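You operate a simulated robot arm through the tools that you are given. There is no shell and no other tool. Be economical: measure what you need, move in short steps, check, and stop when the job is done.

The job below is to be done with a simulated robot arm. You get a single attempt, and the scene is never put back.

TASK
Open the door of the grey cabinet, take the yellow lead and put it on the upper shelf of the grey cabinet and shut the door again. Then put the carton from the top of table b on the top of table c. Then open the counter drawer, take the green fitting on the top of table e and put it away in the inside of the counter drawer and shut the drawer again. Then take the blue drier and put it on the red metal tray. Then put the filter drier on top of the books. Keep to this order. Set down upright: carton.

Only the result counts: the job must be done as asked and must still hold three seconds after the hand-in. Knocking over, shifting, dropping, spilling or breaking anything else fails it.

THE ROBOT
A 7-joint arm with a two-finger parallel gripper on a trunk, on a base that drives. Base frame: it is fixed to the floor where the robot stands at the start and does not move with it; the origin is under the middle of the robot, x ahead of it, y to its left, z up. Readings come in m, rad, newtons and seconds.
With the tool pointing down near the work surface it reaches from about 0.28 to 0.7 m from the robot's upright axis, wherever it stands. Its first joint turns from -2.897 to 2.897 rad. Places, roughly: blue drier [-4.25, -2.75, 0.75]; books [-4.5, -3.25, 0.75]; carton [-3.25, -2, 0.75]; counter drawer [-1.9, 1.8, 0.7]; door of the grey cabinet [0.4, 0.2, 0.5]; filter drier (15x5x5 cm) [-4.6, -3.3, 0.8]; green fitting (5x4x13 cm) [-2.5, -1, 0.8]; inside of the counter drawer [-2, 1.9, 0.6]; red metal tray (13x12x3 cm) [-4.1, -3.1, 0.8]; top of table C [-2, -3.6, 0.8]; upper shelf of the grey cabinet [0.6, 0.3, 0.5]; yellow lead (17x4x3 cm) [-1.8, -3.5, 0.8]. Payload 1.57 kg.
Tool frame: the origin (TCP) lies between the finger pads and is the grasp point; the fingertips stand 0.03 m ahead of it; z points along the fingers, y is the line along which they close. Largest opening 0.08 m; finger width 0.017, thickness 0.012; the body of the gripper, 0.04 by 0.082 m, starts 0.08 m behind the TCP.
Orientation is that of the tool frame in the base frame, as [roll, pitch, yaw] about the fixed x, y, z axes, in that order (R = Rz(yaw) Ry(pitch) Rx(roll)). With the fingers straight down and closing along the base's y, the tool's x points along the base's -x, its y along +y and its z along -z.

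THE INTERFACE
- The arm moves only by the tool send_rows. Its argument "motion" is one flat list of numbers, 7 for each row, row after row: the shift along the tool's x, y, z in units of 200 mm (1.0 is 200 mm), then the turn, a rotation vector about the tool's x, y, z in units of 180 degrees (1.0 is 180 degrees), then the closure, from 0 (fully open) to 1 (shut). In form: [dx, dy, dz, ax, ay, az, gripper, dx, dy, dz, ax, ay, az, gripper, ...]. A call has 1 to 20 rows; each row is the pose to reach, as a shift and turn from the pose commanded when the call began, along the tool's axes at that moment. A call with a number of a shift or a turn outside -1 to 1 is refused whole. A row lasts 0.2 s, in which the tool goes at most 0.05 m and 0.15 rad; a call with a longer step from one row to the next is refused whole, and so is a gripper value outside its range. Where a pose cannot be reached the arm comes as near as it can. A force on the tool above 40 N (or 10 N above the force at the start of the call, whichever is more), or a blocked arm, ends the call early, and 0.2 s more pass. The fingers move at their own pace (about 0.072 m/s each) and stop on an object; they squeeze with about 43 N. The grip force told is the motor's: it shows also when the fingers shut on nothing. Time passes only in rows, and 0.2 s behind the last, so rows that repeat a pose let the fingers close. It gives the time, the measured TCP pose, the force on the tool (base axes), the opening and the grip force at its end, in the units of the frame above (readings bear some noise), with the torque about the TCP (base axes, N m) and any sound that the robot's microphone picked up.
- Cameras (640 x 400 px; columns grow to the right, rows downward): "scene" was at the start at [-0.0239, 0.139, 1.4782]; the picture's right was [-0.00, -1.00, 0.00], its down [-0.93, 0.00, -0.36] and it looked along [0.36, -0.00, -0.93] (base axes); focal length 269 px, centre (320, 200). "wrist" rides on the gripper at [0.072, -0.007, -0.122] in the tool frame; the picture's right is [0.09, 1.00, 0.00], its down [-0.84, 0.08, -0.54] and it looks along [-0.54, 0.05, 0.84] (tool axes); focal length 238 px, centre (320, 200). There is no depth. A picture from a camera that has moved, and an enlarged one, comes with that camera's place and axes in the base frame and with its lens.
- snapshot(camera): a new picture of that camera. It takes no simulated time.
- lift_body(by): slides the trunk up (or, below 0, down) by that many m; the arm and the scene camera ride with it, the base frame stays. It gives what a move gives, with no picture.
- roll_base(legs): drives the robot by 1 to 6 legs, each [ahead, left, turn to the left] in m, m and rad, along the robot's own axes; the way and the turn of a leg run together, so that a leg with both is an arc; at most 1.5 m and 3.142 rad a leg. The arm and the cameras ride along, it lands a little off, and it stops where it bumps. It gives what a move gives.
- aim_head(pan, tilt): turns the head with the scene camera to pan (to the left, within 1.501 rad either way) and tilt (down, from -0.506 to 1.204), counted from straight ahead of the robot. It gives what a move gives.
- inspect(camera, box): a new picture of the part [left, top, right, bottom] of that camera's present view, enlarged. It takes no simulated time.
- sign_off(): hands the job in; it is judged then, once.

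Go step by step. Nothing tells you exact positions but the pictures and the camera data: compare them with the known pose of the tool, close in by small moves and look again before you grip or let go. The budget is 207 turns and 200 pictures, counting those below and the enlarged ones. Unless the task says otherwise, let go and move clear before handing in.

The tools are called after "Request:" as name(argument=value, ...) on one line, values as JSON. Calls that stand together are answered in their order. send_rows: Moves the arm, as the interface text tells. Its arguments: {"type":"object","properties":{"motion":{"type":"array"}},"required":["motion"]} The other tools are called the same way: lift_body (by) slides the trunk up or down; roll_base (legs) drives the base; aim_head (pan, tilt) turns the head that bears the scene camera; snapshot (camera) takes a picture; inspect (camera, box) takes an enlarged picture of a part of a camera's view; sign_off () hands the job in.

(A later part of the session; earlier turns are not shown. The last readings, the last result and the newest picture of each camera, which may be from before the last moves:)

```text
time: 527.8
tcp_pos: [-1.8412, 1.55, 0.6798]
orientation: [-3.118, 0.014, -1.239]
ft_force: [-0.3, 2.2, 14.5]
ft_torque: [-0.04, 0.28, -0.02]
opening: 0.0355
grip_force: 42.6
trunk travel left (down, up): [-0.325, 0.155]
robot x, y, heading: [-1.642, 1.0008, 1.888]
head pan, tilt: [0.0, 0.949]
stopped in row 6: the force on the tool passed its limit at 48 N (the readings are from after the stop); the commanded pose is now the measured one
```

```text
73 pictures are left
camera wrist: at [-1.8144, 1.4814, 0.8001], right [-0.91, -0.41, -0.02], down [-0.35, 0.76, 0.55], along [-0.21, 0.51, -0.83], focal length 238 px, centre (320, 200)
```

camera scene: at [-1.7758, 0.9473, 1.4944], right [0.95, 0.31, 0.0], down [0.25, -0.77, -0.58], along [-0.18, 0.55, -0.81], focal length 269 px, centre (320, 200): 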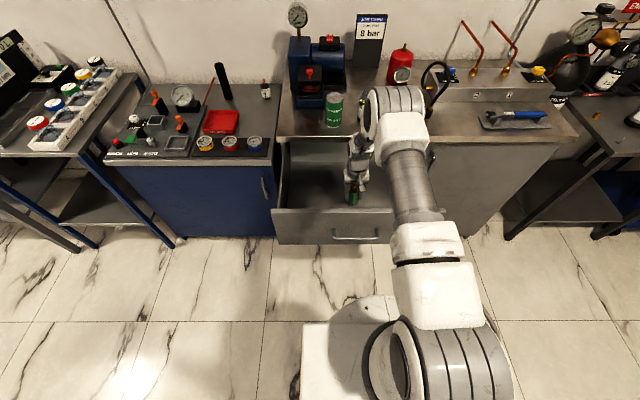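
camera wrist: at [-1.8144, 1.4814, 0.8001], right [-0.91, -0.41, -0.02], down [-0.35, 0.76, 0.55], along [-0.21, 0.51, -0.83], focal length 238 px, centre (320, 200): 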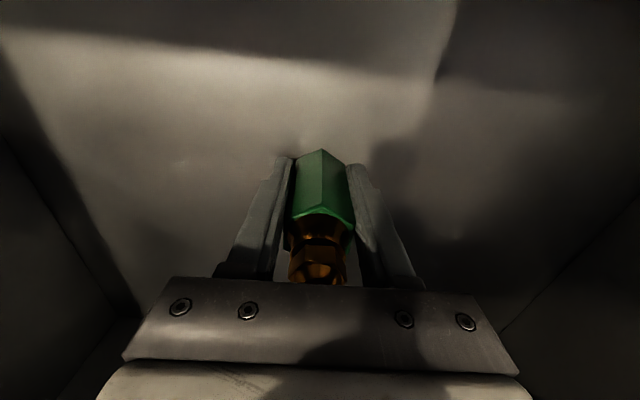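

It touches the bottom (≈0.63). I release and rise straight up.

Request:
send_rows(motion=[0, 0, 0, 0, 0, 0, 0.45, 0, 0, 0, 0, 0, 0, 0, 0, 0, 0, 0, 0, 0, 0, 0, 0, 0, 0, 0, 0, 0, 0, 0, -0.15, 0, 0, 0, 0, 0, 0, -0.35, 0, 0, 0, 0, 0, 0, -0.55, 0, 0, 0, 0, 0, 0, -0.75, 0, 0, 0, 0, 0, 0, -0.95, 0, 0, 0, 0])

Request:
snapshot(camera="wrist")

```text
time: 529.8
tcp_pos: [-1.8431, 1.5452, 0.8662]
orientation: [-3.121, 0.004, -1.239]
ft_force: [-0.5, 1.0, 0.9]
ft_torque: [-0.01, 0.01, -0.01]
opening: 0.0799
grip_force: 0.0
trunk travel left (down, up): [-0.325, 0.155]
robot x, y, heading: [-1.646, 0.9972, 1.891]
head pan, tilt: [0.0, 0.949]
```

```text
72 pictures are left
camera wrist: at [-1.8172, 1.4779, 0.9881], right [-0.91, -0.41, -0.02], down [-0.36, 0.76, 0.54], along [-0.21, 0.5, -0.84], focal length 238 px, centre (320, 200)
```

wrist: 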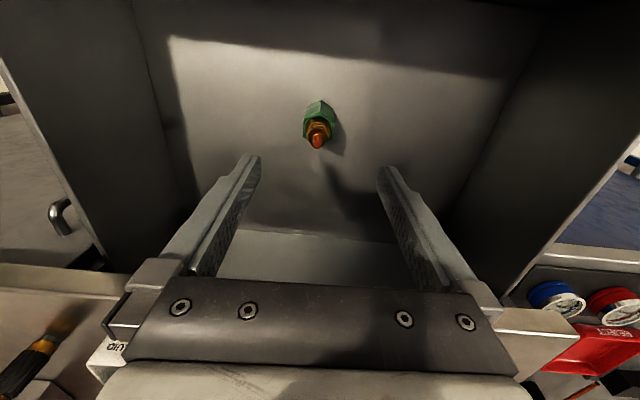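

The fitting stands in the drawer. I back out over the drawer front, then turn the closed gripper horizontal to push the drawer shut.

Request:
send_rows(motion=[0, 0, -0.12, 0, 0, 0, 0.5, 0, 0, -0.24, 0, 0, 0, 1])

Request:
roll_base(legs=[[-0.5, 0, 0]])

Request:
send_rows(motion=[0, 0, 0.1, 0, -0.0427, 0, 1, 0, 0, 0.2, 0, -0.0855, 0, 1, 0, 0, 0.3, 0, -0.1282, 0, 1, 0, 0, 0.4, 0, -0.1709, 0, 1, 0, 0, 0.5, 0, -0.2136, 0, 1, 0, 0, 0.6, 0, -0.2564, 0, 1, 0, 0, 0.7, 0, -0.2991, 0, 1, 0, 0, 0.8, 0, -0.3418, 0, 1, 0, 0, 0.9, 0, -0.3845, 0, 1, 0, 0, 1.0, 0, -0.4273, 0, 1, 0, 0, 1.0, 0, -0.47, 0, 1])

Request:
snapshot(camera="scene")

Request:
snapshot(camera="wrist")

```text
time: 530.4
tcp_pos: [-1.8438, 1.5458, 0.9151]
orientation: [-3.118, 0.004, -1.239]
ft_force: [0.2, 0.2, -0.8]
ft_torque: [-0.01, -0.02, 0.0]
opening: 0.0
grip_force: 0.7
trunk travel left (down, up): [-0.325, 0.155]
robot x, y, heading: [-1.6434, 0.9981, 1.888]
head pan, tilt: [0.0, 0.949]
```

```text
time: 534.2
tcp_pos: [-1.6948, 1.0708, 0.9142]
orientation: [-3.12, 0.005, -1.223]
ft_force: [0.8, 0.8, -0.3]
ft_torque: [-0.01, 0.02, 0.02]
opening: 0.0001
grip_force: 22.0
trunk travel left (down, up): [-0.325, 0.155]
robot x, y, heading: [-1.486, 0.5267, 1.898]
head pan, tilt: [0.0, 0.949]
```

```text
time: 536.6
tcp_pos: [-1.6903, 1.0726, 0.7152]
orientation: [-2.885, 1.482, -0.968]
ft_force: [0.0, 0.4, -0.2]
ft_torque: [0.01, -0.04, -0.03]
opening: 0.0
grip_force: 21.4
trunk travel left (down, up): [-0.325, 0.155]
robot x, y, heading: [-1.492, 0.5248, 1.906]
head pan, tilt: [0.0, 0.949]
```

```text
71 pictures are left
camera scene: at [-1.6168, 0.4737, 1.4944], right [0.95, 0.33, 0.0], down [0.27, -0.77, -0.58], along [-0.19, 0.55, -0.81], focal length 269 px, centre (320, 200)
```

scene: 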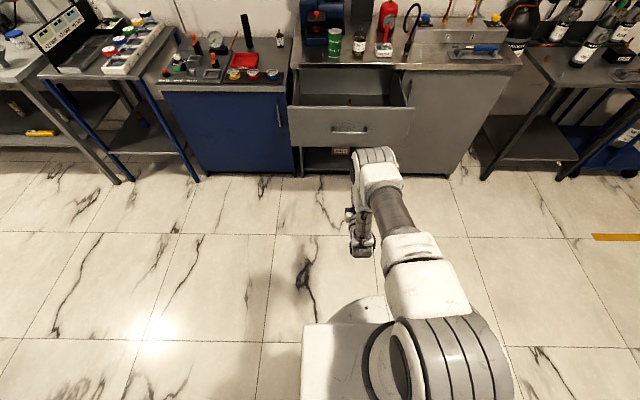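

```text
70 pictures are left
camera wrist: at [-1.6401, 0.9556, 0.6537], right [-0.93, -0.35, -0.11], down [0.07, -0.47, 0.88], along [-0.36, 0.81, 0.46], focal length 238 px, centre (320, 200)
```

wrist: 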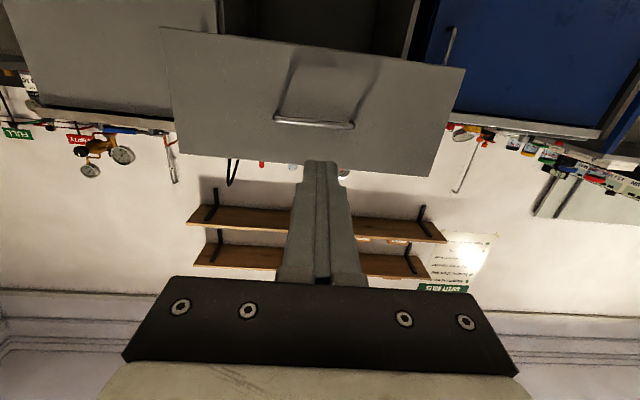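

I lower the trunk 6 cm so the fist is under the handle, then drive forward to push the drawer in gently.

Request:
lift_body(by=-0.06)

Request:
roll_base(legs=[[0.3, 0, -0.015]])

Request:
snapshot(camera="scene")

```text
time: 537.6
tcp_pos: [-1.6916, 1.0717, 0.6555]
orientation: [-2.893, 1.48, -0.973]
ft_force: [0.1, -0.1, 0.4]
ft_torque: [0.02, 0.02, -0.03]
opening: 0.0001
grip_force: 21.1
trunk travel left (down, up): [-0.265, 0.215]
robot x, y, heading: [-1.4891, 0.5259, 1.902]
head pan, tilt: [0.0, 0.949]
```

```text
time: 540.2
tcp_pos: [-1.7809, 1.3689, 0.6543]
orientation: [-2.893, 1.48, -0.988]
ft_force: [-0.4, -0.3, 0.9]
ft_torque: [0.02, 0.0, 0.02]
opening: 0.0
grip_force: 20.8
trunk travel left (down, up): [-0.265, 0.215]
robot x, y, heading: [-1.5871, 0.8195, 1.886]
head pan, tilt: [0.0, 0.949]
```

```text
69 pictures are left
camera scene: at [-1.7163, 0.7684, 1.4344], right [0.95, 0.31, 0.0], down [0.25, -0.77, -0.58], along [-0.18, 0.55, -0.81], focal length 269 px, centre (320, 200)
```

scene: 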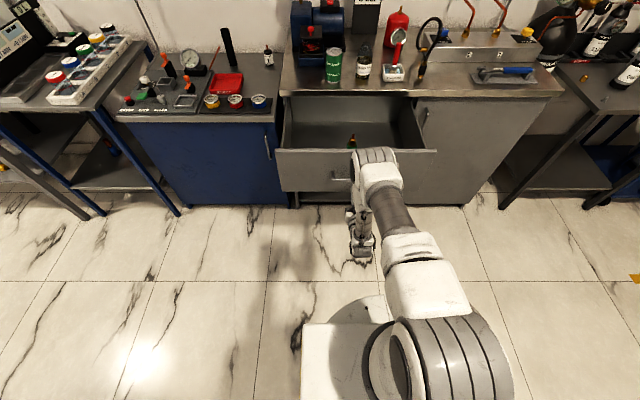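

Request:
roll_base(legs=[[0.15, 0, 0]])

Request:
roll_base(legs=[[0.12, 0, 0]])

Request:
snapshot(camera="scene")

```text
time: 541.8
tcp_pos: [-1.827, 1.5156, 0.6548]
orientation: [-2.893, 1.478, -0.992]
ft_force: [-0.6, 0.6, 0.1]
ft_torque: [0.01, 0.0, -0.01]
opening: 0.0
grip_force: 21.5
trunk travel left (down, up): [-0.265, 0.215]
robot x, y, heading: [-1.6338, 0.9645, 1.884]
head pan, tilt: [0.0, 0.949]
```

```text
time: 543.3
tcp_pos: [-1.8649, 1.63, 0.6554]
orientation: [-2.891, 1.478, -0.991]
ft_force: [-0.1, 0.1, 0.7]
ft_torque: [-0.01, 0.03, -0.01]
opening: 0.0001
grip_force: 21.3
trunk travel left (down, up): [-0.265, 0.215]
robot x, y, heading: [-1.6681, 1.0811, 1.882]
head pan, tilt: [0.0, 0.949]
```

```text
68 pictures are left
camera scene: at [-1.8017, 1.0305, 1.4344], right [0.95, 0.31, 0.0], down [0.25, -0.77, -0.58], along [-0.18, 0.55, -0.81], focal length 269 px, centre (320, 200)
```

scene: 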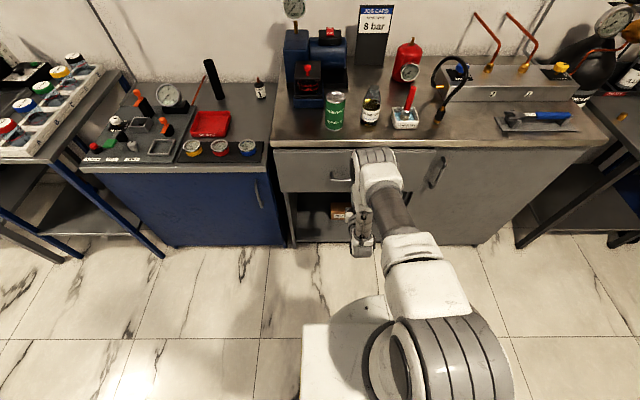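

Almost closed. The last centimetres I press with the arm.

Request:
send_rows(motion=[0, 0, 0.05, 0, 0, 0, 1, 0, 0, 0.1, 0, 0, 0, 1, 0, 0, 0.15, 0, 0, 0, 1, 0, 0, 0.2, 0, 0, 0, 1, 0, 0, 0.25, 0, 0, 0, 1, 0, 0, 0.3, 0, 0, 0, 1])

Request:
snapshot(camera="wrist")

Request:
inspect(camera="scene", box=[250, 120, 450, 245])

```text
time: 544.5
tcp_pos: [-1.8786, 1.6696, 0.6494]
orientation: [-2.883, 1.48, -0.982]
ft_force: [5.1, -16.4, 12.5]
ft_torque: [0.45, 0.05, -0.13]
opening: 0.0003
grip_force: 21.1
trunk travel left (down, up): [-0.265, 0.215]
robot x, y, heading: [-1.674, 1.082, 1.888]
head pan, tilt: [0.0, 0.949]
stopped in row 5: the force on the tool passed its limit at 52 N (the readings are from after the stop); the commanded pose is now the measured one
```

```text
67 pictures are left
camera wrist: at [-1.8294, 1.5518, 0.589], right [-0.94, -0.33, -0.11], down [0.06, -0.47, 0.88], along [-0.34, 0.82, 0.46], focal length 238 px, centre (320, 200)
```

wrist: 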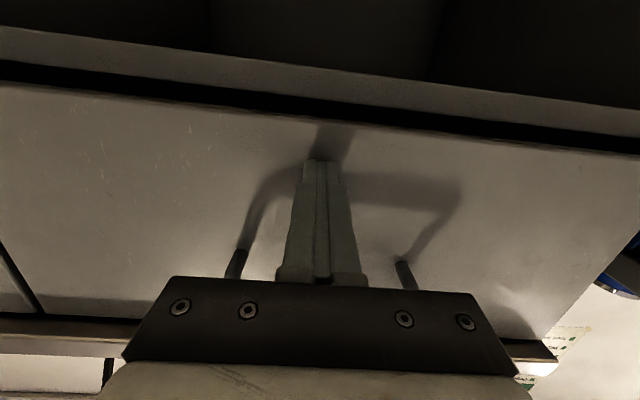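

```text
3.20 times, centred on (350, 182) of scene
camera zoom: at [-1.8009, 1.028, 1.4346], right [0.95, 0.31, 0.0], down [0.25, -0.77, -0.58], along [-0.18, 0.56, -0.81], focal length 861 px, centre (224, 256)
```

zoom: 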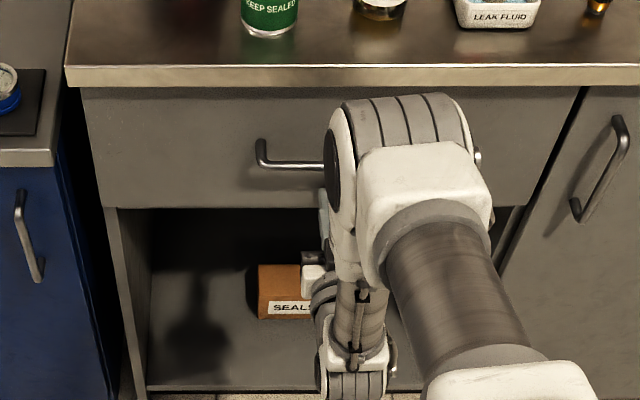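

Drawer is shut flush. I back off, straighten the tool, restore trunk height and head to the far aisle for the blue drier.

Request:
roll_base(legs=[[-0.35, 0, 0]])

Request:
lift_body(by=0.06)

Request:
send_rows(motion=[-0.1, 0, 0, 0, 0.0427, 0, 0, -0.2, 0, 0, 0, 0.0855, 0, 0, -0.3, 0, 0, 0, 0.1282, 0, 0, -0.4, 0, 0, 0, 0.1709, 0, 0, -0.5, 0, 0, 0, 0.2136, 0, 0, -0.6, 0, 0, 0, 0.2564, 0, 0, -0.7, 0, 0, 0, 0.2991, 0, 0, -0.8, 0, 0, 0, 0.3418, 0, 0, -0.9, 0, 0, 0, 0.3845, 0, 0, -1.0, 0, 0, 0, 0.4273, 0, 0, -1.0, 0, 0, 0, 0.47, 0, 0])

Request:
roll_base(legs=[[0, 0.4, 0], [0, 0, 1.571], [1.4, 0, 0]])

Request:
aim_head(pan=0, tilt=0.5)

Request:
snapshot(camera="scene")

```text
time: 547.3
tcp_pos: [-1.7752, 1.3367, 0.6467]
orientation: [-2.897, 1.476, -0.987]
ft_force: [-0.2, 0.2, 0.5]
ft_torque: [0.02, -0.02, 0.03]
opening: 0.0001
grip_force: 21.5
trunk travel left (down, up): [-0.265, 0.215]
robot x, y, heading: [-1.5636, 0.7471, 1.89]
head pan, tilt: [0.0, 0.949]
```

```text
time: 548.3
tcp_pos: [-1.7748, 1.3372, 0.707]
orientation: [-2.898, 1.477, -0.987]
ft_force: [0.3, -1.0, -0.1]
ft_torque: [-0.01, -0.03, 0.01]
opening: 0.0001
grip_force: 21.5
trunk travel left (down, up): [-0.325, 0.155]
robot x, y, heading: [-1.5622, 0.7485, 1.892]
head pan, tilt: [0.0, 0.949]
```

```text
time: 550.7
tcp_pos: [-1.7845, 1.352, 0.9066]
orientation: [-3.118, 0.003, -1.233]
ft_force: [0.2, 1.0, 0.1]
ft_torque: [0.02, -0.04, 0.01]
opening: 0.0798
grip_force: 0.2
trunk travel left (down, up): [-0.325, 0.155]
robot x, y, heading: [-1.5606, 0.7463, 1.897]
head pan, tilt: [0.0, 0.949]
```

```text
time: 568.1
tcp_pos: [-3.8986, 0.0586, 0.9073]
orientation: [-3.119, 0.003, 0.284]
ft_force: [0.6, 0.5, -0.5]
ft_torque: [0.01, -0.01, 0.01]
opening: 0.0796
grip_force: 0.1
trunk travel left (down, up): [-0.325, 0.155]
robot x, y, heading: [-3.2838, 0.2507, -2.876]
head pan, tilt: [0.0, 0.949]
```

```text
time: 569.0
tcp_pos: [-3.8976, 0.0579, 0.9073]
orientation: [-3.119, 0.003, 0.286]
ft_force: [-0.3, -0.4, 0.4]
ft_torque: [-0.01, 0.0, 0.01]
opening: 0.08
grip_force: 0.1
trunk travel left (down, up): [-0.325, 0.155]
robot x, y, heading: [-3.2827, 0.2521, -2.875]
head pan, tilt: [0.0, 0.499]
```

```text
65 pictures are left
camera scene: at [-3.257, 0.1095, 1.5318], right [-0.26, 0.96, 0.0], down [0.46, 0.13, -0.88], along [-0.85, -0.23, -0.48], focal length 269 px, centre (320, 200)
```

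scene: 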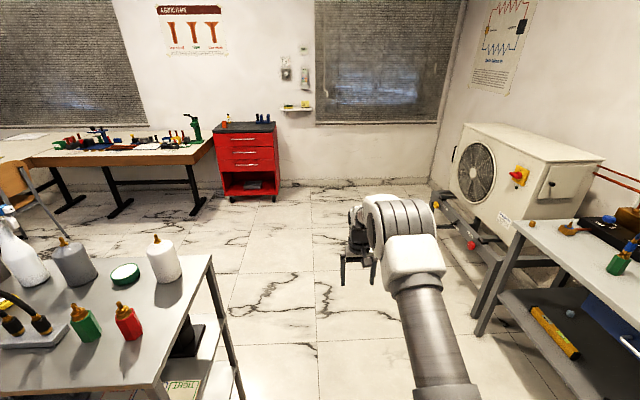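

Request:
roll_base(legs=[[1.5, 0, 0], [0, 0, 1.6], [1.3, 0, 0]])

Request:
aim_head(pan=0.0, tilt=0.6)

Request:
snapshot(camera="scene")

```text
time: 592.5
tcp_pos: [-4.1431, -2.0301, 0.9072]
orientation: [-3.119, 0.004, 1.862]
ft_force: [0.3, 0.2, -1.1]
ft_torque: [-0.02, 0.01, 0.03]
opening: 0.08
grip_force: 0.1
trunk travel left (down, up): [-0.325, 0.155]
robot x, y, heading: [-4.3381, -1.4176, -1.301]
head pan, tilt: [0.0, 0.499]
```

```text
time: 593.1
tcp_pos: [-4.1438, -2.0294, 0.9067]
orientation: [-3.119, 0.003, 1.86]
ft_force: [0.0, 0.1, 0.0]
ft_torque: [-0.01, 0.0, 0.02]
opening: 0.0798
grip_force: 0.1
trunk travel left (down, up): [-0.325, 0.155]
robot x, y, heading: [-4.3388, -1.4154, -1.298]
head pan, tilt: [0.0, 0.6]
```

```text
64 pictures are left
camera scene: at [-4.1998, -1.3864, 1.5228], right [-0.96, -0.27, 0.0], down [-0.15, 0.54, -0.83], along [0.22, -0.79, -0.56], focal length 269 px, centre (320, 200)
```

scene: 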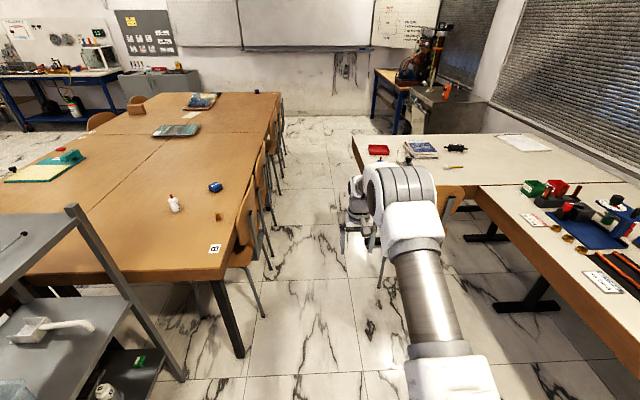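

Request:
inspect(camera="scene", box=[335, 120, 559, 260])

```text
2.86 times, centred on (447, 190) of scene
camera zoom: at [-4.1998, -1.3864, 1.5228], right [-0.96, -0.27, 0.0], down [-0.15, 0.54, -0.83], along [0.22, -0.79, -0.56], focal length 769 px, centre (-43, 229)
```

zoom: 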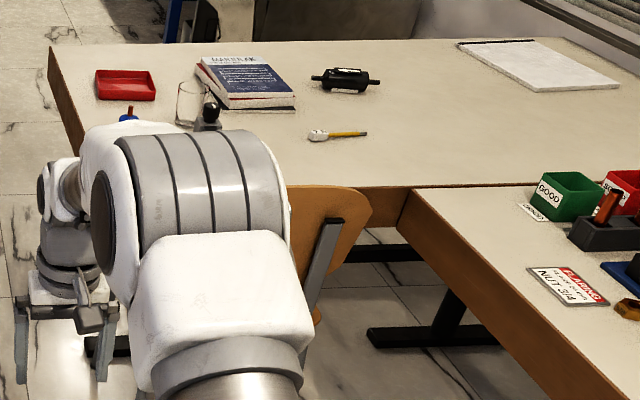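

Bench 1 carries the red tray, glass, books, and the black filter drier; the blue drier is hidden behind my arm near the front edge. I'll enter the aisle facing the bench. First retract and raise the arm, then turn.

Request:
send_rows(motion=[0.2, 0, -0.12, 0, 0, 0, 0, 0.4, 0, -0.24, 0, 0, 0, 0, 0.6, 0, -0.36, 0, 0, 0, 0, 0.8, 0, -0.48, 0, 0, 0, 0, 1.0, 0, -0.6, 0, 0, 0, 0])

Request:
roll_base(legs=[[0, 0, -1.528]])

Request:
aim_head(pan=0.6, tilt=0.7)

Request:
snapshot(camera="scene")

```text
time: 594.3
tcp_pos: [-4.1987, -1.8362, 1.0261]
orientation: [-3.118, 0.004, 1.862]
ft_force: [-0.4, 0.3, -0.6]
ft_torque: [0.02, -0.04, 0.03]
opening: 0.08
grip_force: 0.0
trunk travel left (down, up): [-0.325, 0.155]
robot x, y, heading: [-4.334, -1.4139, -1.302]
head pan, tilt: [0.0, 0.6]
```

```text
time: 599.7
tcp_pos: [-4.7526, -1.5761, 1.0256]
orientation: [-3.119, 0.002, 0.343]
ft_force: [-0.6, 0.0, 0.0]
ft_torque: [-0.02, 0.0, 0.0]
opening: 0.08
grip_force: 0.0
trunk travel left (down, up): [-0.325, 0.155]
robot x, y, heading: [-4.3393, -1.4174, -2.818]
head pan, tilt: [0.0, 0.6]
```

```text
time: 600.7
tcp_pos: [-4.7524, -1.5752, 1.0263]
orientation: [-3.119, 0.003, 0.342]
ft_force: [0.9, 0.2, 1.1]
ft_torque: [-0.01, 0.02, -0.02]
opening: 0.08
grip_force: 0.1
trunk travel left (down, up): [-0.325, 0.155]
robot x, y, heading: [-4.3367, -1.4165, -2.819]
head pan, tilt: [0.6, 0.7]
```

```text
62 pictures are left
camera scene: at [-4.2675, -1.5909, 1.5142], right [-0.8, 0.6, 0.0], down [0.39, 0.51, -0.77], along [-0.46, -0.61, -0.64], focal length 269 px, centre (320, 200)
```

scene: 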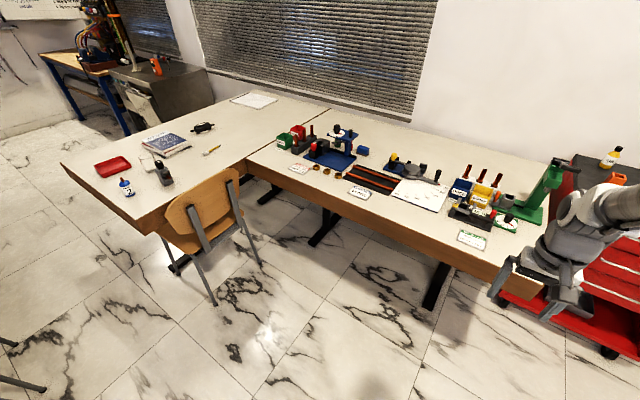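

Request:
inspect(camera="scene", box=[60, 80, 260, 205])

```text
3.20 times, centred on (160, 142) of scene
camera zoom: at [-4.2675, -1.5909, 1.5142], right [-0.8, 0.6, 0.0], down [0.39, 0.51, -0.77], along [-0.46, -0.61, -0.64], focal length 861 px, centre (832, 384)
```

zoom: 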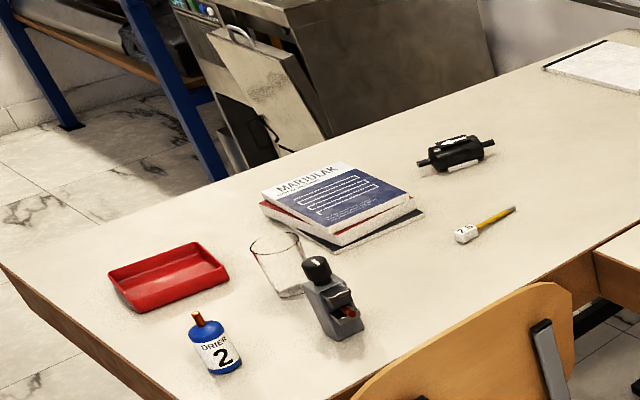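

The blue drier is the small blue bottle "DRIER 2" near the front edge, next to the red tray. I slide into the aisle in two steps.

Request:
roll_base(legs=[[-0.1, 0, -0.007], [0, 0.8, 0]])

Request:
aim_head(pan=1.0, tilt=0.7)

Request:
snapshot(camera="scene")

```text
time: 607.9
tcp_pos: [-4.4315, -2.2827, 1.0257]
orientation: [-3.119, 0.004, 0.311]
ft_force: [0.6, -0.7, -0.4]
ft_torque: [-0.01, 0.02, 0.02]
opening: 0.0803
grip_force: 0.0
trunk travel left (down, up): [-0.325, 0.155]
robot x, y, heading: [-4.013, -2.138, -2.844]
head pan, tilt: [0.6, 0.7]
```

```text
time: 608.8
tcp_pos: [-4.4319, -2.2819, 1.0262]
orientation: [-3.12, 0.002, 0.311]
ft_force: [-0.3, 0.8, -0.3]
ft_torque: [0.01, 0.01, -0.01]
opening: 0.08
grip_force: 0.0
trunk travel left (down, up): [-0.325, 0.155]
robot x, y, heading: [-4.013, -2.1331, -2.854]
head pan, tilt: [1.0, 0.7]
```

```text
60 pictures are left
camera scene: at [-3.9181, -2.3297, 1.5142], right [-0.96, 0.27, 0.0], down [0.18, 0.62, -0.76], along [-0.21, -0.74, -0.64], focal length 269 px, centre (320, 200)
```

scene: 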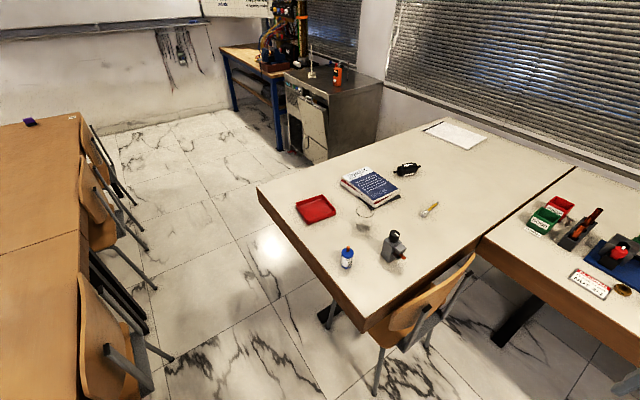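

The aisle is wide enough and the bench's left end is free too. I continue 0.65 m.

Request:
roll_base(legs=[[0.0, 0, 0.028], [-0.02, 0.65, 0]])

Request:
aim_head(pan=0, tilt=0.85)

Request:
snapshot(camera="scene")

Request:
snapshot(camera="wrist")

```text
time: 614.5
tcp_pos: [-4.207, -2.9041, 1.0246]
orientation: [-3.121, 0.003, 0.33]
ft_force: [-0.1, 0.1, 0.4]
ft_torque: [0.03, 0.0, -0.03]
opening: 0.0802
grip_force: 0.0
trunk travel left (down, up): [-0.325, 0.155]
robot x, y, heading: [-3.7912, -2.7492, -2.834]
head pan, tilt: [1.0, 0.7]
```

```text
time: 615.7
tcp_pos: [-4.2071, -2.9048, 1.0258]
orientation: [-3.121, 0.003, 0.331]
ft_force: [0.5, 0.3, -0.1]
ft_torque: [-0.04, -0.04, -0.01]
opening: 0.0799
grip_force: 0.2
trunk travel left (down, up): [-0.325, 0.155]
robot x, y, heading: [-3.7921, -2.7465, -2.831]
head pan, tilt: [0.0, 0.85]
```

```text
59 pictures are left
camera scene: at [-3.7448, -2.8825, 1.5019], right [-0.31, 0.95, 0.0], down [0.71, 0.23, -0.66], along [-0.63, -0.2, -0.75], focal length 269 px, centre (320, 200)
```

scene: 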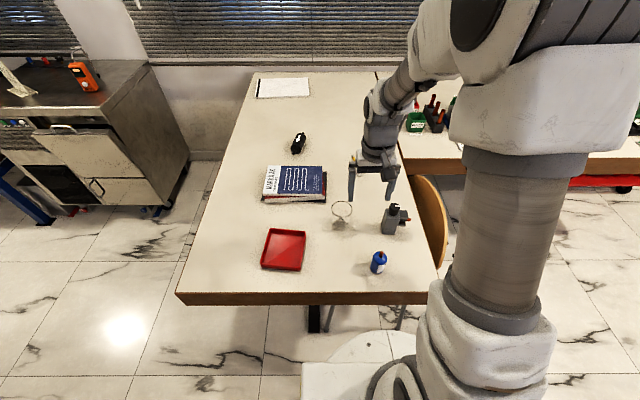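

```text
58 pictures are left
camera wrist: at [-4.1399, -2.8763, 1.1474], right [0.41, -0.91, -0.02], down [-0.76, -0.36, 0.54], along [-0.5, -0.21, -0.84], focal length 238 px, centre (320, 200)
```

wrist: 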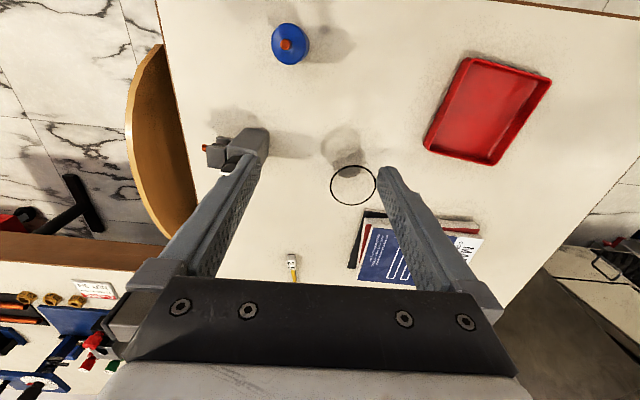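

Both are in reach: drier at (-4.153, -2.832), tray centre at (-4.123, -3.126). I move above the drier.

Request:
send_rows(motion=[0.094, -0.064, 0.1, 0, 0, 0, 0, 0.187, -0.129, 0.2, 0, 0, 0, 0, 0.28, -0.193, 0.32, 0, 0, 0, 0, 0.374, -0.2575, 0.45, 0, 0, 0, 0])

Request:
snapshot(camera="wrist")

Request:
inspect(camera="scene", box=[300, 190, 460, 290])

```text
time: 616.7
tcp_pos: [-4.1542, -2.8285, 0.9335]
orientation: [-3.12, 0.003, 0.33]
ft_force: [1.0, 0.4, 1.1]
ft_torque: [0.0, 0.0, 0.0]
opening: 0.0799
grip_force: 0.1
trunk travel left (down, up): [-0.325, 0.155]
robot x, y, heading: [-3.7908, -2.7497, -2.827]
head pan, tilt: [0.0, 0.85]
```

```text
57 pictures are left
camera wrist: at [-4.0869, -2.8009, 1.0562], right [0.41, -0.91, -0.02], down [-0.76, -0.36, 0.54], along [-0.5, -0.21, -0.84], focal length 238 px, centre (320, 200)
```

wrist: 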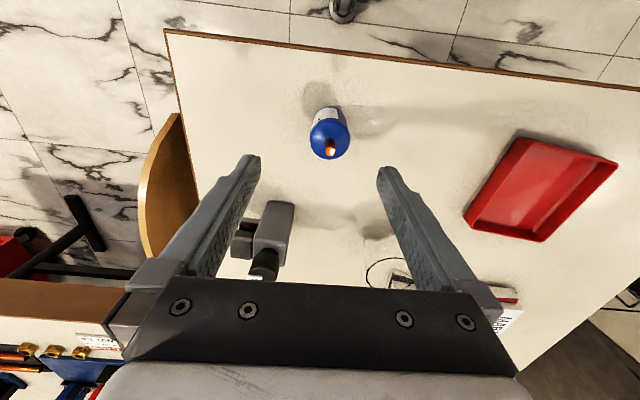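

```text
4.00 times, centred on (380, 240) of scene
camera zoom: at [-3.7448, -2.8825, 1.5019], right [-0.31, 0.95, 0.0], down [0.71, 0.23, -0.66], along [-0.63, -0.2, -0.75], focal length 1076 px, centre (80, 40)
```

zoom: 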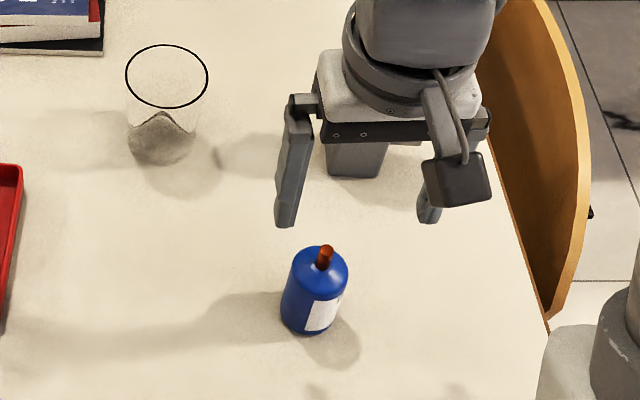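

Centred within a few mm; descend to z≈0.80 and close.

Request:
send_rows(motion=[-0.01, 0.03, 0.15, 0, 0, 0, 0, -0.01, 0.03, 0.3, 0, 0, 0, 0, -0.01, 0.03, 0.45, 0, 0, 0, 0, -0.01, 0.03, 0.58, 0, 0, 0, 0, -0.01, 0.03, 0.667, 0, 0, 0, 0, -0.01, 0.03, 0.667, 0, 0, 0, 1, -0.01, 0.03, 0.667, 0, 0, 0, 1, -0.01, 0.03, 0.667, 0, 0, 0, 1, -0.01, 0.03, 0.667, 0, 0, 0, 1])

Request:
snapshot(camera="wrist")

```text
time: 618.7
tcp_pos: [-4.1549, -2.8316, 0.8038]
orientation: [-3.119, 0.001, 0.33]
ft_force: [0.1, 0.2, -0.3]
ft_torque: [-0.03, -0.02, 0.01]
opening: 0.0387
grip_force: 43.7
trunk travel left (down, up): [-0.325, 0.155]
robot x, y, heading: [-3.7924, -2.7477, -2.828]
head pan, tilt: [0.0, 0.85]
```

```text
55 pictures are left
camera wrist: at [-4.0869, -2.8041, 0.9252], right [0.41, -0.91, -0.02], down [-0.76, -0.36, 0.54], along [-0.5, -0.21, -0.84], focal length 238 px, centre (320, 200)
```

wrist: 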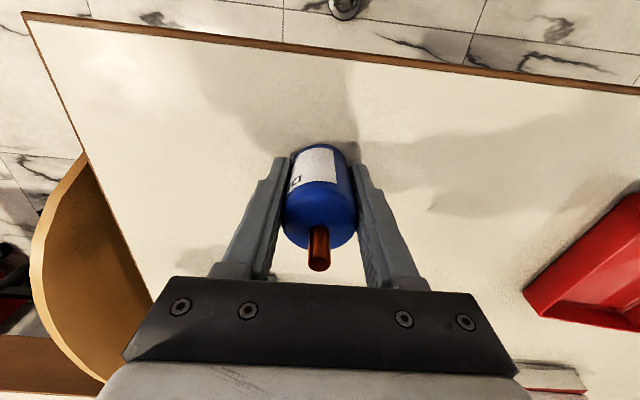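

Held. Lift and carry toward the tray, then look.

Request:
send_rows(motion=[0, 0, -0.15, 0, 0, 0, 1, 0, 0, -0.35, 0, 0, 0, 1, -0.05, 0.17, -0.55, 0, 0, 0, 1, -0.1, 0.37, -0.55, 0, 0, 0, 1, -0.15, 0.57, -0.55, 0, 0, 0, 1, -0.2, 0.75, -0.55, 0, 0, 0, 1])

Request:
snapshot(camera="wrist")

Request:
snapshot(camera="scene")

```text
refused: row 3 steps farther than a row can; nothing moved
```

```text
54 pictures are left
camera wrist: at [-4.0869, -2.8041, 0.9252], right [0.41, -0.91, -0.02], down [-0.76, -0.36, 0.54], along [-0.5, -0.21, -0.84], focal length 238 px, centre (320, 200)
```

wrist: 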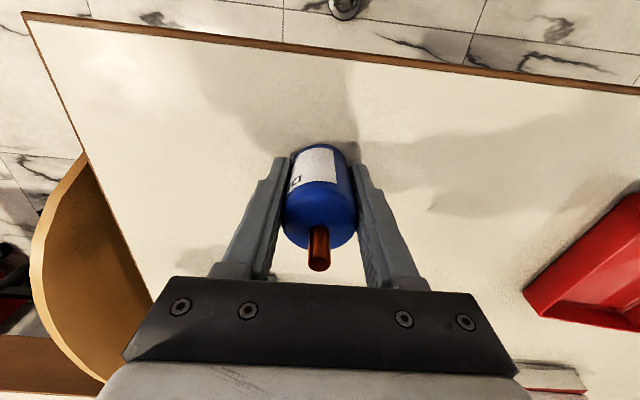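

```text
53 pictures are left
camera scene: at [-3.7448, -2.8825, 1.5019], right [-0.31, 0.95, 0.0], down [0.71, 0.23, -0.66], along [-0.63, -0.2, -0.75], focal length 269 px, centre (320, 200)
```

scene: 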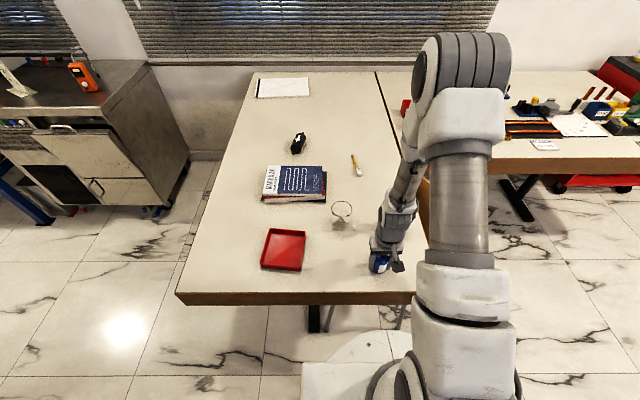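

Request:
send_rows(motion=[0, 0, -0.15, 0, 0, 0, 1, 0, 0, -0.35, 0, 0, 0, 1, -0.03, 0.1, -0.5, 0, 0, 0, 1, -0.08, 0.28, -0.55, 0, 0, 0, 1, -0.13, 0.46, -0.55, 0, 0, 0, 1, -0.17, 0.63, -0.55, 0, 0, 0, 1, -0.2, 0.75, -0.55, 0, 0, 0, 1])

Request:
snapshot(camera="wrist")

```text
time: 620.3
tcp_pos: [-4.1412, -2.9913, 0.9086]
orientation: [-3.12, 0.001, 0.328]
ft_force: [-0.4, -0.2, -1.8]
ft_torque: [0.02, -0.04, 0.0]
opening: 0.0386
grip_force: 42.8
trunk travel left (down, up): [-0.325, 0.155]
robot x, y, heading: [-3.7906, -2.7506, -2.826]
head pan, tilt: [0.0, 0.85]
```

```text
52 pictures are left
camera wrist: at [-4.0741, -2.9643, 1.0307], right [0.41, -0.91, -0.02], down [-0.76, -0.36, 0.54], along [-0.5, -0.2, -0.84], focal length 238 px, centre (320, 200)
```

wrist: 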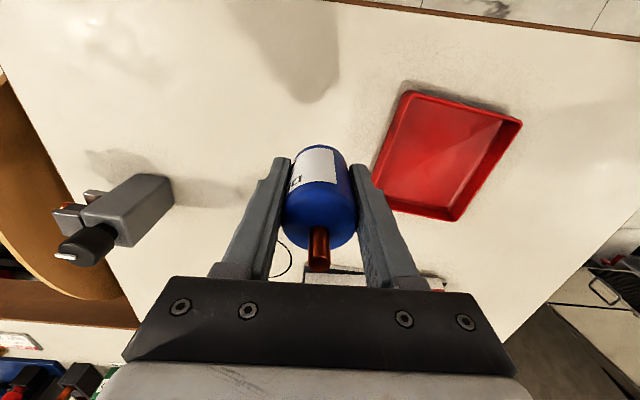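

Tray centre confirmed at (-4.125, -3.125). I move over it, lower gently until contact, then release.

Request:
send_rows(motion=[-0.03, 0.16, 0, 0, 0, 0, 1, -0.07, 0.33, 0, 0, 0, 0, 1, -0.11, 0.5, 0, 0, 0, 0, 1, -0.14, 0.66, 0, 0, 0, 0, 1, -0.14, 0.66, 0.15, 0, 0, 0, 1, -0.14, 0.66, 0.3, 0, 0, 0, 1, -0.14, 0.66, 0.42, 0, 0, 0, 1])

Request:
snapshot(camera="wrist")

Request:
send_rows(motion=[0, 0, 0.02, 0, 0, 0, 1, 0, 0, 0.04, 0, 0, 0, 1, 0, 0, 0.05, 0, 0, 0, 1, 0, 0, 0.06, 0, 0, 0, 1, 0, 0, 0.07, 0, 0, 0, 1])

```text
time: 621.9
tcp_pos: [-4.1269, -3.1219, 0.8238]
orientation: [-3.118, 0.005, 0.331]
ft_force: [1.2, 0.1, -1.8]
ft_torque: [0.01, -0.05, 0.01]
opening: 0.0389
grip_force: 42.9
trunk travel left (down, up): [-0.325, 0.155]
robot x, y, heading: [-3.7855, -2.7494, -2.833]
head pan, tilt: [0.0, 0.85]
```

```text
51 pictures are left
camera wrist: at [-4.0605, -3.0945, 0.9455], right [0.41, -0.91, -0.02], down [-0.76, -0.36, 0.54], along [-0.5, -0.21, -0.84], focal length 238 px, centre (320, 200)
```

wrist: 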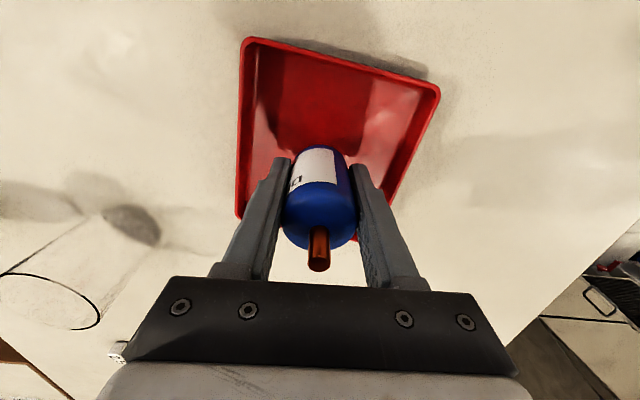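

```text
time: 623.1
tcp_pos: [-4.1267, -3.1202, 0.809]
orientation: [-3.119, 0.003, 0.33]
ft_force: [0.5, 0.2, -2.1]
ft_torque: [-0.01, 0.01, -0.01]
opening: 0.0386
grip_force: 43.2
trunk travel left (down, up): [-0.325, 0.155]
robot x, y, heading: [-3.7912, -2.7513, -2.827]
head pan, tilt: [0.0, 0.85]
```

Request:
send_rows(motion=[0, 0, 0.01, 0, 0, 0, 1, 0, 0, 0.018, 0, 0, 0, 1, 0, 0, 0.018, 0, 0, 0, 0.35, 0, 0, 0.018, 0, 0, 0, 0.35, 0, 0, 0.018, 0, 0, 0, 0.35])

Request:
snapshot(camera="wrist")

```text
time: 624.3
tcp_pos: [-4.1271, -3.1208, 0.8068]
orientation: [-3.12, 0.003, 0.329]
ft_force: [0.9, 0.0, -0.5]
ft_torque: [0.0, 0.01, 0.01]
opening: 0.0522
grip_force: 0.0
trunk travel left (down, up): [-0.325, 0.155]
robot x, y, heading: [-3.7891, -2.7502, -2.83]
head pan, tilt: [0.0, 0.85]
```

```text
50 pictures are left
camera wrist: at [-4.0608, -3.094, 0.9279], right [0.41, -0.91, -0.02], down [-0.76, -0.36, 0.54], along [-0.5, -0.21, -0.84], focal length 238 px, centre (320, 200)
```

wrist: 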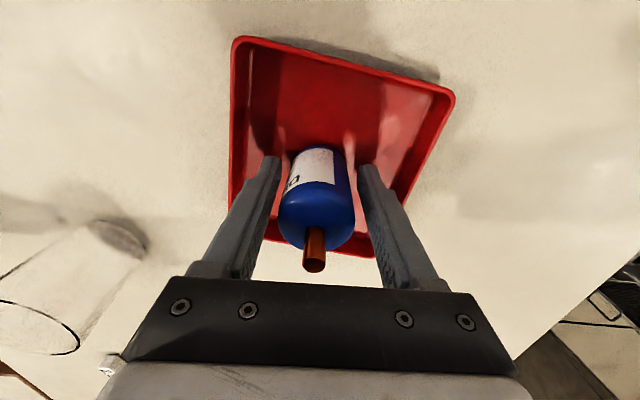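

Released in the tray. I rise straight up and check.

Request:
send_rows(motion=[0, 0, -0.1, 0, 0, 0, 0.35, 0, 0, -0.25, 0, 0, 0, 0.35, 0, 0, -0.45, 0, 0, 0, 0.35, 0, 0, -0.65, 0, 0, 0, 0.35, 0, 0, -0.85, 0, 0, 0, 0, 0, 0, -1.0, 0, 0, 0, 0])

Request:
snapshot(camera="wrist")

```text
time: 625.7
tcp_pos: [-4.127, -3.1278, 1.0072]
orientation: [-3.119, 0.003, 0.33]
ft_force: [0.2, -0.3, 0.1]
ft_torque: [0.01, 0.0, -0.02]
opening: 0.0802
grip_force: 0.1
trunk travel left (down, up): [-0.325, 0.155]
robot x, y, heading: [-3.7903, -2.7497, -2.827]
head pan, tilt: [0.0, 0.85]
```

```text
49 pictures are left
camera wrist: at [-4.0607, -3.0999, 1.1285], right [0.41, -0.91, -0.02], down [-0.76, -0.36, 0.54], along [-0.5, -0.2, -0.84], focal length 238 px, centre (320, 200)
```

wrist: 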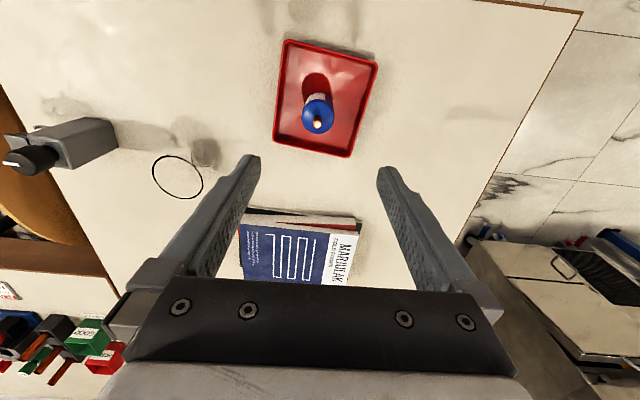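

The drier stands in the red tray. Now the filter drier: it's best reached from the bench's free left end. I slide along the aisle past the bench and look.

Request:
roll_base(legs=[[0.02, 0.7, 0], [0, 0.6, 0]])

Request:
aim_head(pan=0.2, tilt=0.7)

Request:
snapshot(camera="scene")

```text
time: 635.9
tcp_pos: [-3.7804, -4.3518, 1.0059]
orientation: [-3.119, 0.005, 0.305]
ft_force: [0.8, 0.3, -0.2]
ft_torque: [-0.02, -0.04, 0.03]
opening: 0.0801
grip_force: 0.1
trunk travel left (down, up): [-0.325, 0.155]
robot x, y, heading: [-3.4301, -3.9799, -2.854]
head pan, tilt: [0.0, 0.85]
```

```text
time: 636.6
tcp_pos: [-3.7803, -4.3522, 1.0048]
orientation: [-3.119, 0.004, 0.306]
ft_force: [0.5, 0.3, -0.8]
ft_torque: [0.03, 0.02, 0.02]
opening: 0.0802
grip_force: 0.1
trunk travel left (down, up): [-0.325, 0.155]
robot x, y, heading: [-3.4356, -3.9797, -2.847]
head pan, tilt: [0.201, 0.7]
```

```text
48 pictures are left
camera scene: at [-3.3916, -4.1333, 1.5141], right [-0.47, 0.88, 0.0], down [0.57, 0.3, -0.76], along [-0.68, -0.36, -0.64], focal length 269 px, centre (320, 200)
```

scene: 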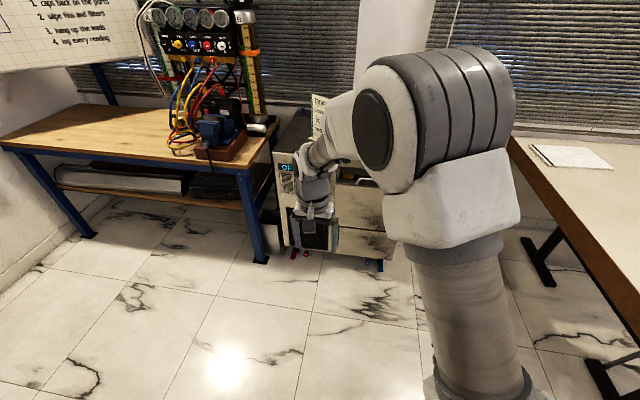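

A machine stands at the wall, but there is room before it. I go forward, turn to face the bench's left end and close in.

Request:
roll_base(legs=[[0.4, 0, 0], [0, 0, -1.55], [0.15, 0.35, 0]])

Request:
aim_head(pan=0, tilt=0.8)

Request:
snapshot(camera="scene")

Request:
snapshot(camera="wrist")

```text
time: 647.4
tcp_pos: [-4.579, -3.7523, 1.0049]
orientation: [-3.119, 0.004, -1.192]
ft_force: [-0.3, 0.0, -0.1]
ft_torque: [-0.01, 0.03, -0.01]
opening: 0.0799
grip_force: 0.1
trunk travel left (down, up): [-0.325, 0.155]
robot x, y, heading: [-4.1867, -4.074, 1.933]
head pan, tilt: [0.201, 0.7]
stopped in leg 3: the robot was blocked; the commanded pose is now the measured one
```

```text
time: 648.1
tcp_pos: [-4.5786, -3.7533, 1.0072]
orientation: [-3.119, 0.005, -1.195]
ft_force: [0.0, 0.1, 0.4]
ft_torque: [0.01, -0.01, -0.01]
opening: 0.0798
grip_force: 0.1
trunk travel left (down, up): [-0.325, 0.155]
robot x, y, heading: [-4.1852, -4.076, 1.931]
head pan, tilt: [0.0, 0.799]
```

```text
47 pictures are left
camera scene: at [-4.3161, -4.1227, 1.5059], right [0.94, 0.35, 0.0], down [0.25, -0.67, -0.7], along [-0.25, 0.65, -0.72], focal length 269 px, centre (320, 200)
```

scene: 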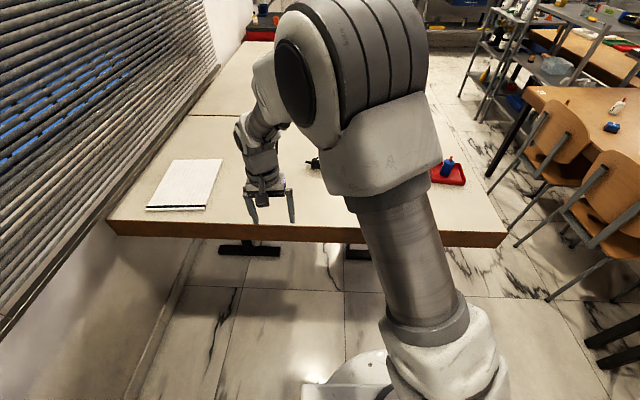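

```text
46 pictures are left
camera wrist: at [-4.5487, -3.8188, 1.128], right [-0.89, -0.45, -0.02], down [-0.39, 0.74, 0.54], along [-0.23, 0.49, -0.84], focal length 238 px, centre (320, 200)
```

wrist: 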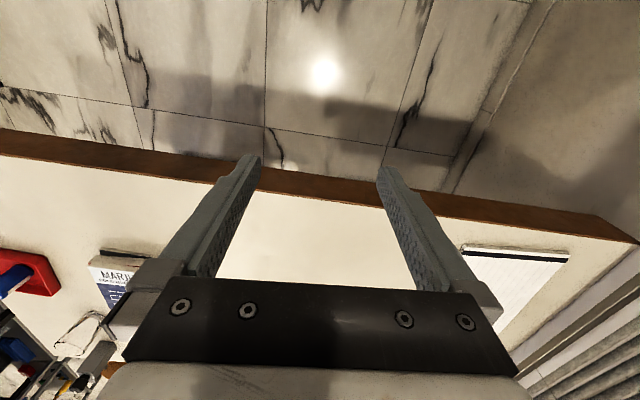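

The base touched the machine on its left, so I shift right slightly and drive toward the bench end.

Request:
roll_base(legs=[[0, -0.04, 0], [0, 0, -0.045], [0.23, 0, 0]])

Request:
snapshot(camera="wrist")

Request:
snapshot(camera="scene")

```text
time: 651.2
tcp_pos: [-4.5969, -3.505, 1.0063]
orientation: [-3.12, 0.003, -1.242]
ft_force: [-0.4, 0.2, -0.3]
ft_torque: [0.05, -0.01, 0.01]
opening: 0.08
grip_force: 0.1
trunk travel left (down, up): [-0.325, 0.155]
robot x, y, heading: [-4.2196, -3.8437, 1.882]
head pan, tilt: [0.0, 0.799]
```

```text
45 pictures are left
camera wrist: at [-4.5689, -3.572, 1.128], right [-0.91, -0.41, -0.02], down [-0.36, 0.76, 0.54], along [-0.21, 0.5, -0.84], focal length 238 px, centre (320, 200)
```

wrist: 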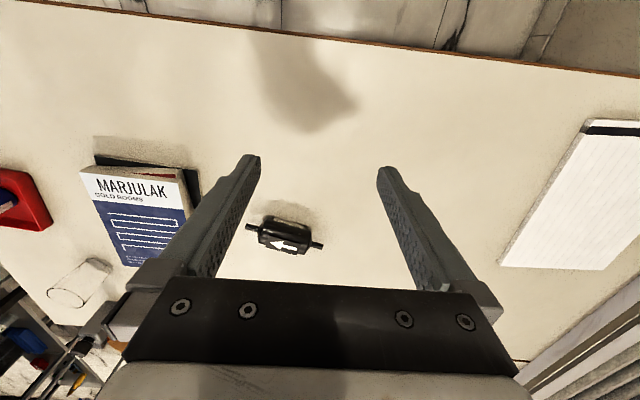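

```text
44 pictures are left
camera scene: at [-4.3506, -3.8864, 1.5059], right [0.95, 0.31, 0.0], down [0.22, -0.68, -0.7], along [-0.21, 0.66, -0.72], focal length 269 px, centre (320, 200)
```

scene: 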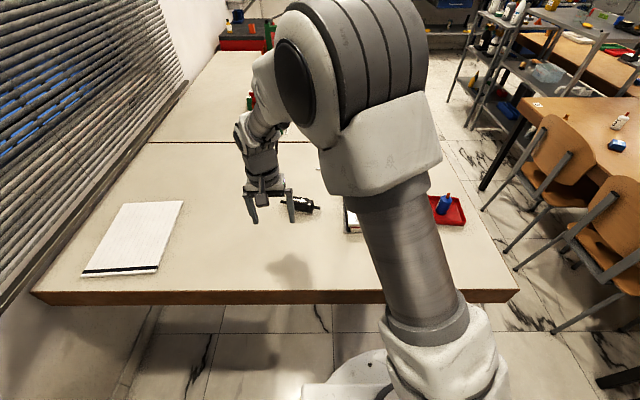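

Filter drier centre ≈(-4.627, -3.259), axis heading ≈0.14; books' top ≈15.5×21 cm centred ≈(-4.40, -3.195). I drive 10 cm nearer and turn the gripper to close across the drier's axis.

Request:
roll_base(legs=[[0.09, 0, 0]])

Request:
send_rows(motion=[0, 0, 0, 0, 0, -0.044, 0, 0, 0, 0, 0, 0, -0.088, 0, 0, 0, 0, 0, 0, -0.132, 0, 0, 0, 0, 0, 0, -0.176, 0, 0, 0, 0, 0, 0, -0.22, 0, 0, 0, 0, 0, 0, -0.264, 0, 0, 0, 0, 0, 0, -0.308, 0, 0, 0, 0, 0, 0, -0.352, 0, 0, 0, 0, 0, 0, -0.396, 0, 0, 0, 0, 0, 0, -0.44, 0])

Request:
snapshot(camera="wrist")

Request:
snapshot(camera="scene")

```text
time: 652.5
tcp_pos: [-4.6235, -3.4191, 1.0068]
orientation: [-3.118, 0.003, -1.238]
ft_force: [0.0, 0.4, -1.1]
ft_torque: [0.01, -0.02, -0.02]
opening: 0.0798
grip_force: 0.1
trunk travel left (down, up): [-0.325, 0.155]
robot x, y, heading: [-4.25, -3.7572, 1.882]
head pan, tilt: [0.0, 0.799]
```

```text
time: 654.7
tcp_pos: [-4.6253, -3.418, 1.0071]
orientation: [-3.134, -0.02, 0.144]
ft_force: [0.9, 0.1, -0.3]
ft_torque: [-0.01, -0.02, -0.04]
opening: 0.0799
grip_force: 0.2
trunk travel left (down, up): [-0.325, 0.155]
robot x, y, heading: [-4.2468, -3.7569, 1.88]
head pan, tilt: [0.0, 0.799]
```

```text
43 pictures are left
camera wrist: at [-4.5568, -3.4029, 1.1306], right [0.24, -0.97, -0.01], down [-0.83, -0.2, 0.52], along [-0.51, -0.12, -0.85], focal length 238 px, centre (320, 200)
```

wrist: 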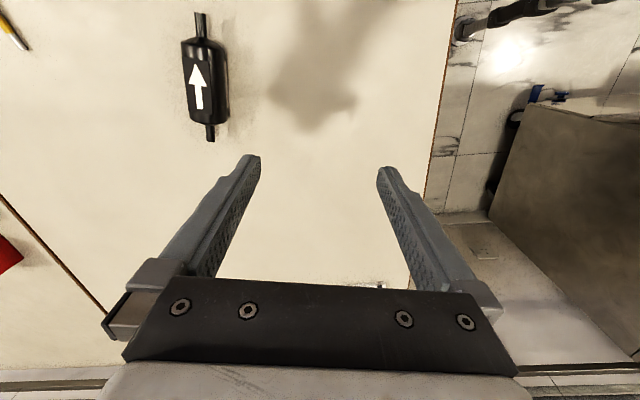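

```text
42 pictures are left
camera scene: at [-4.3785, -3.7999, 1.5059], right [0.95, 0.31, 0.0], down [0.22, -0.68, -0.7], along [-0.21, 0.66, -0.72], focal length 269 px, centre (320, 200)
```

scene: 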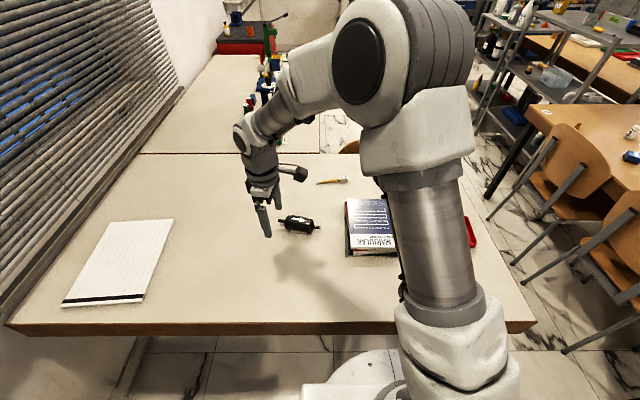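

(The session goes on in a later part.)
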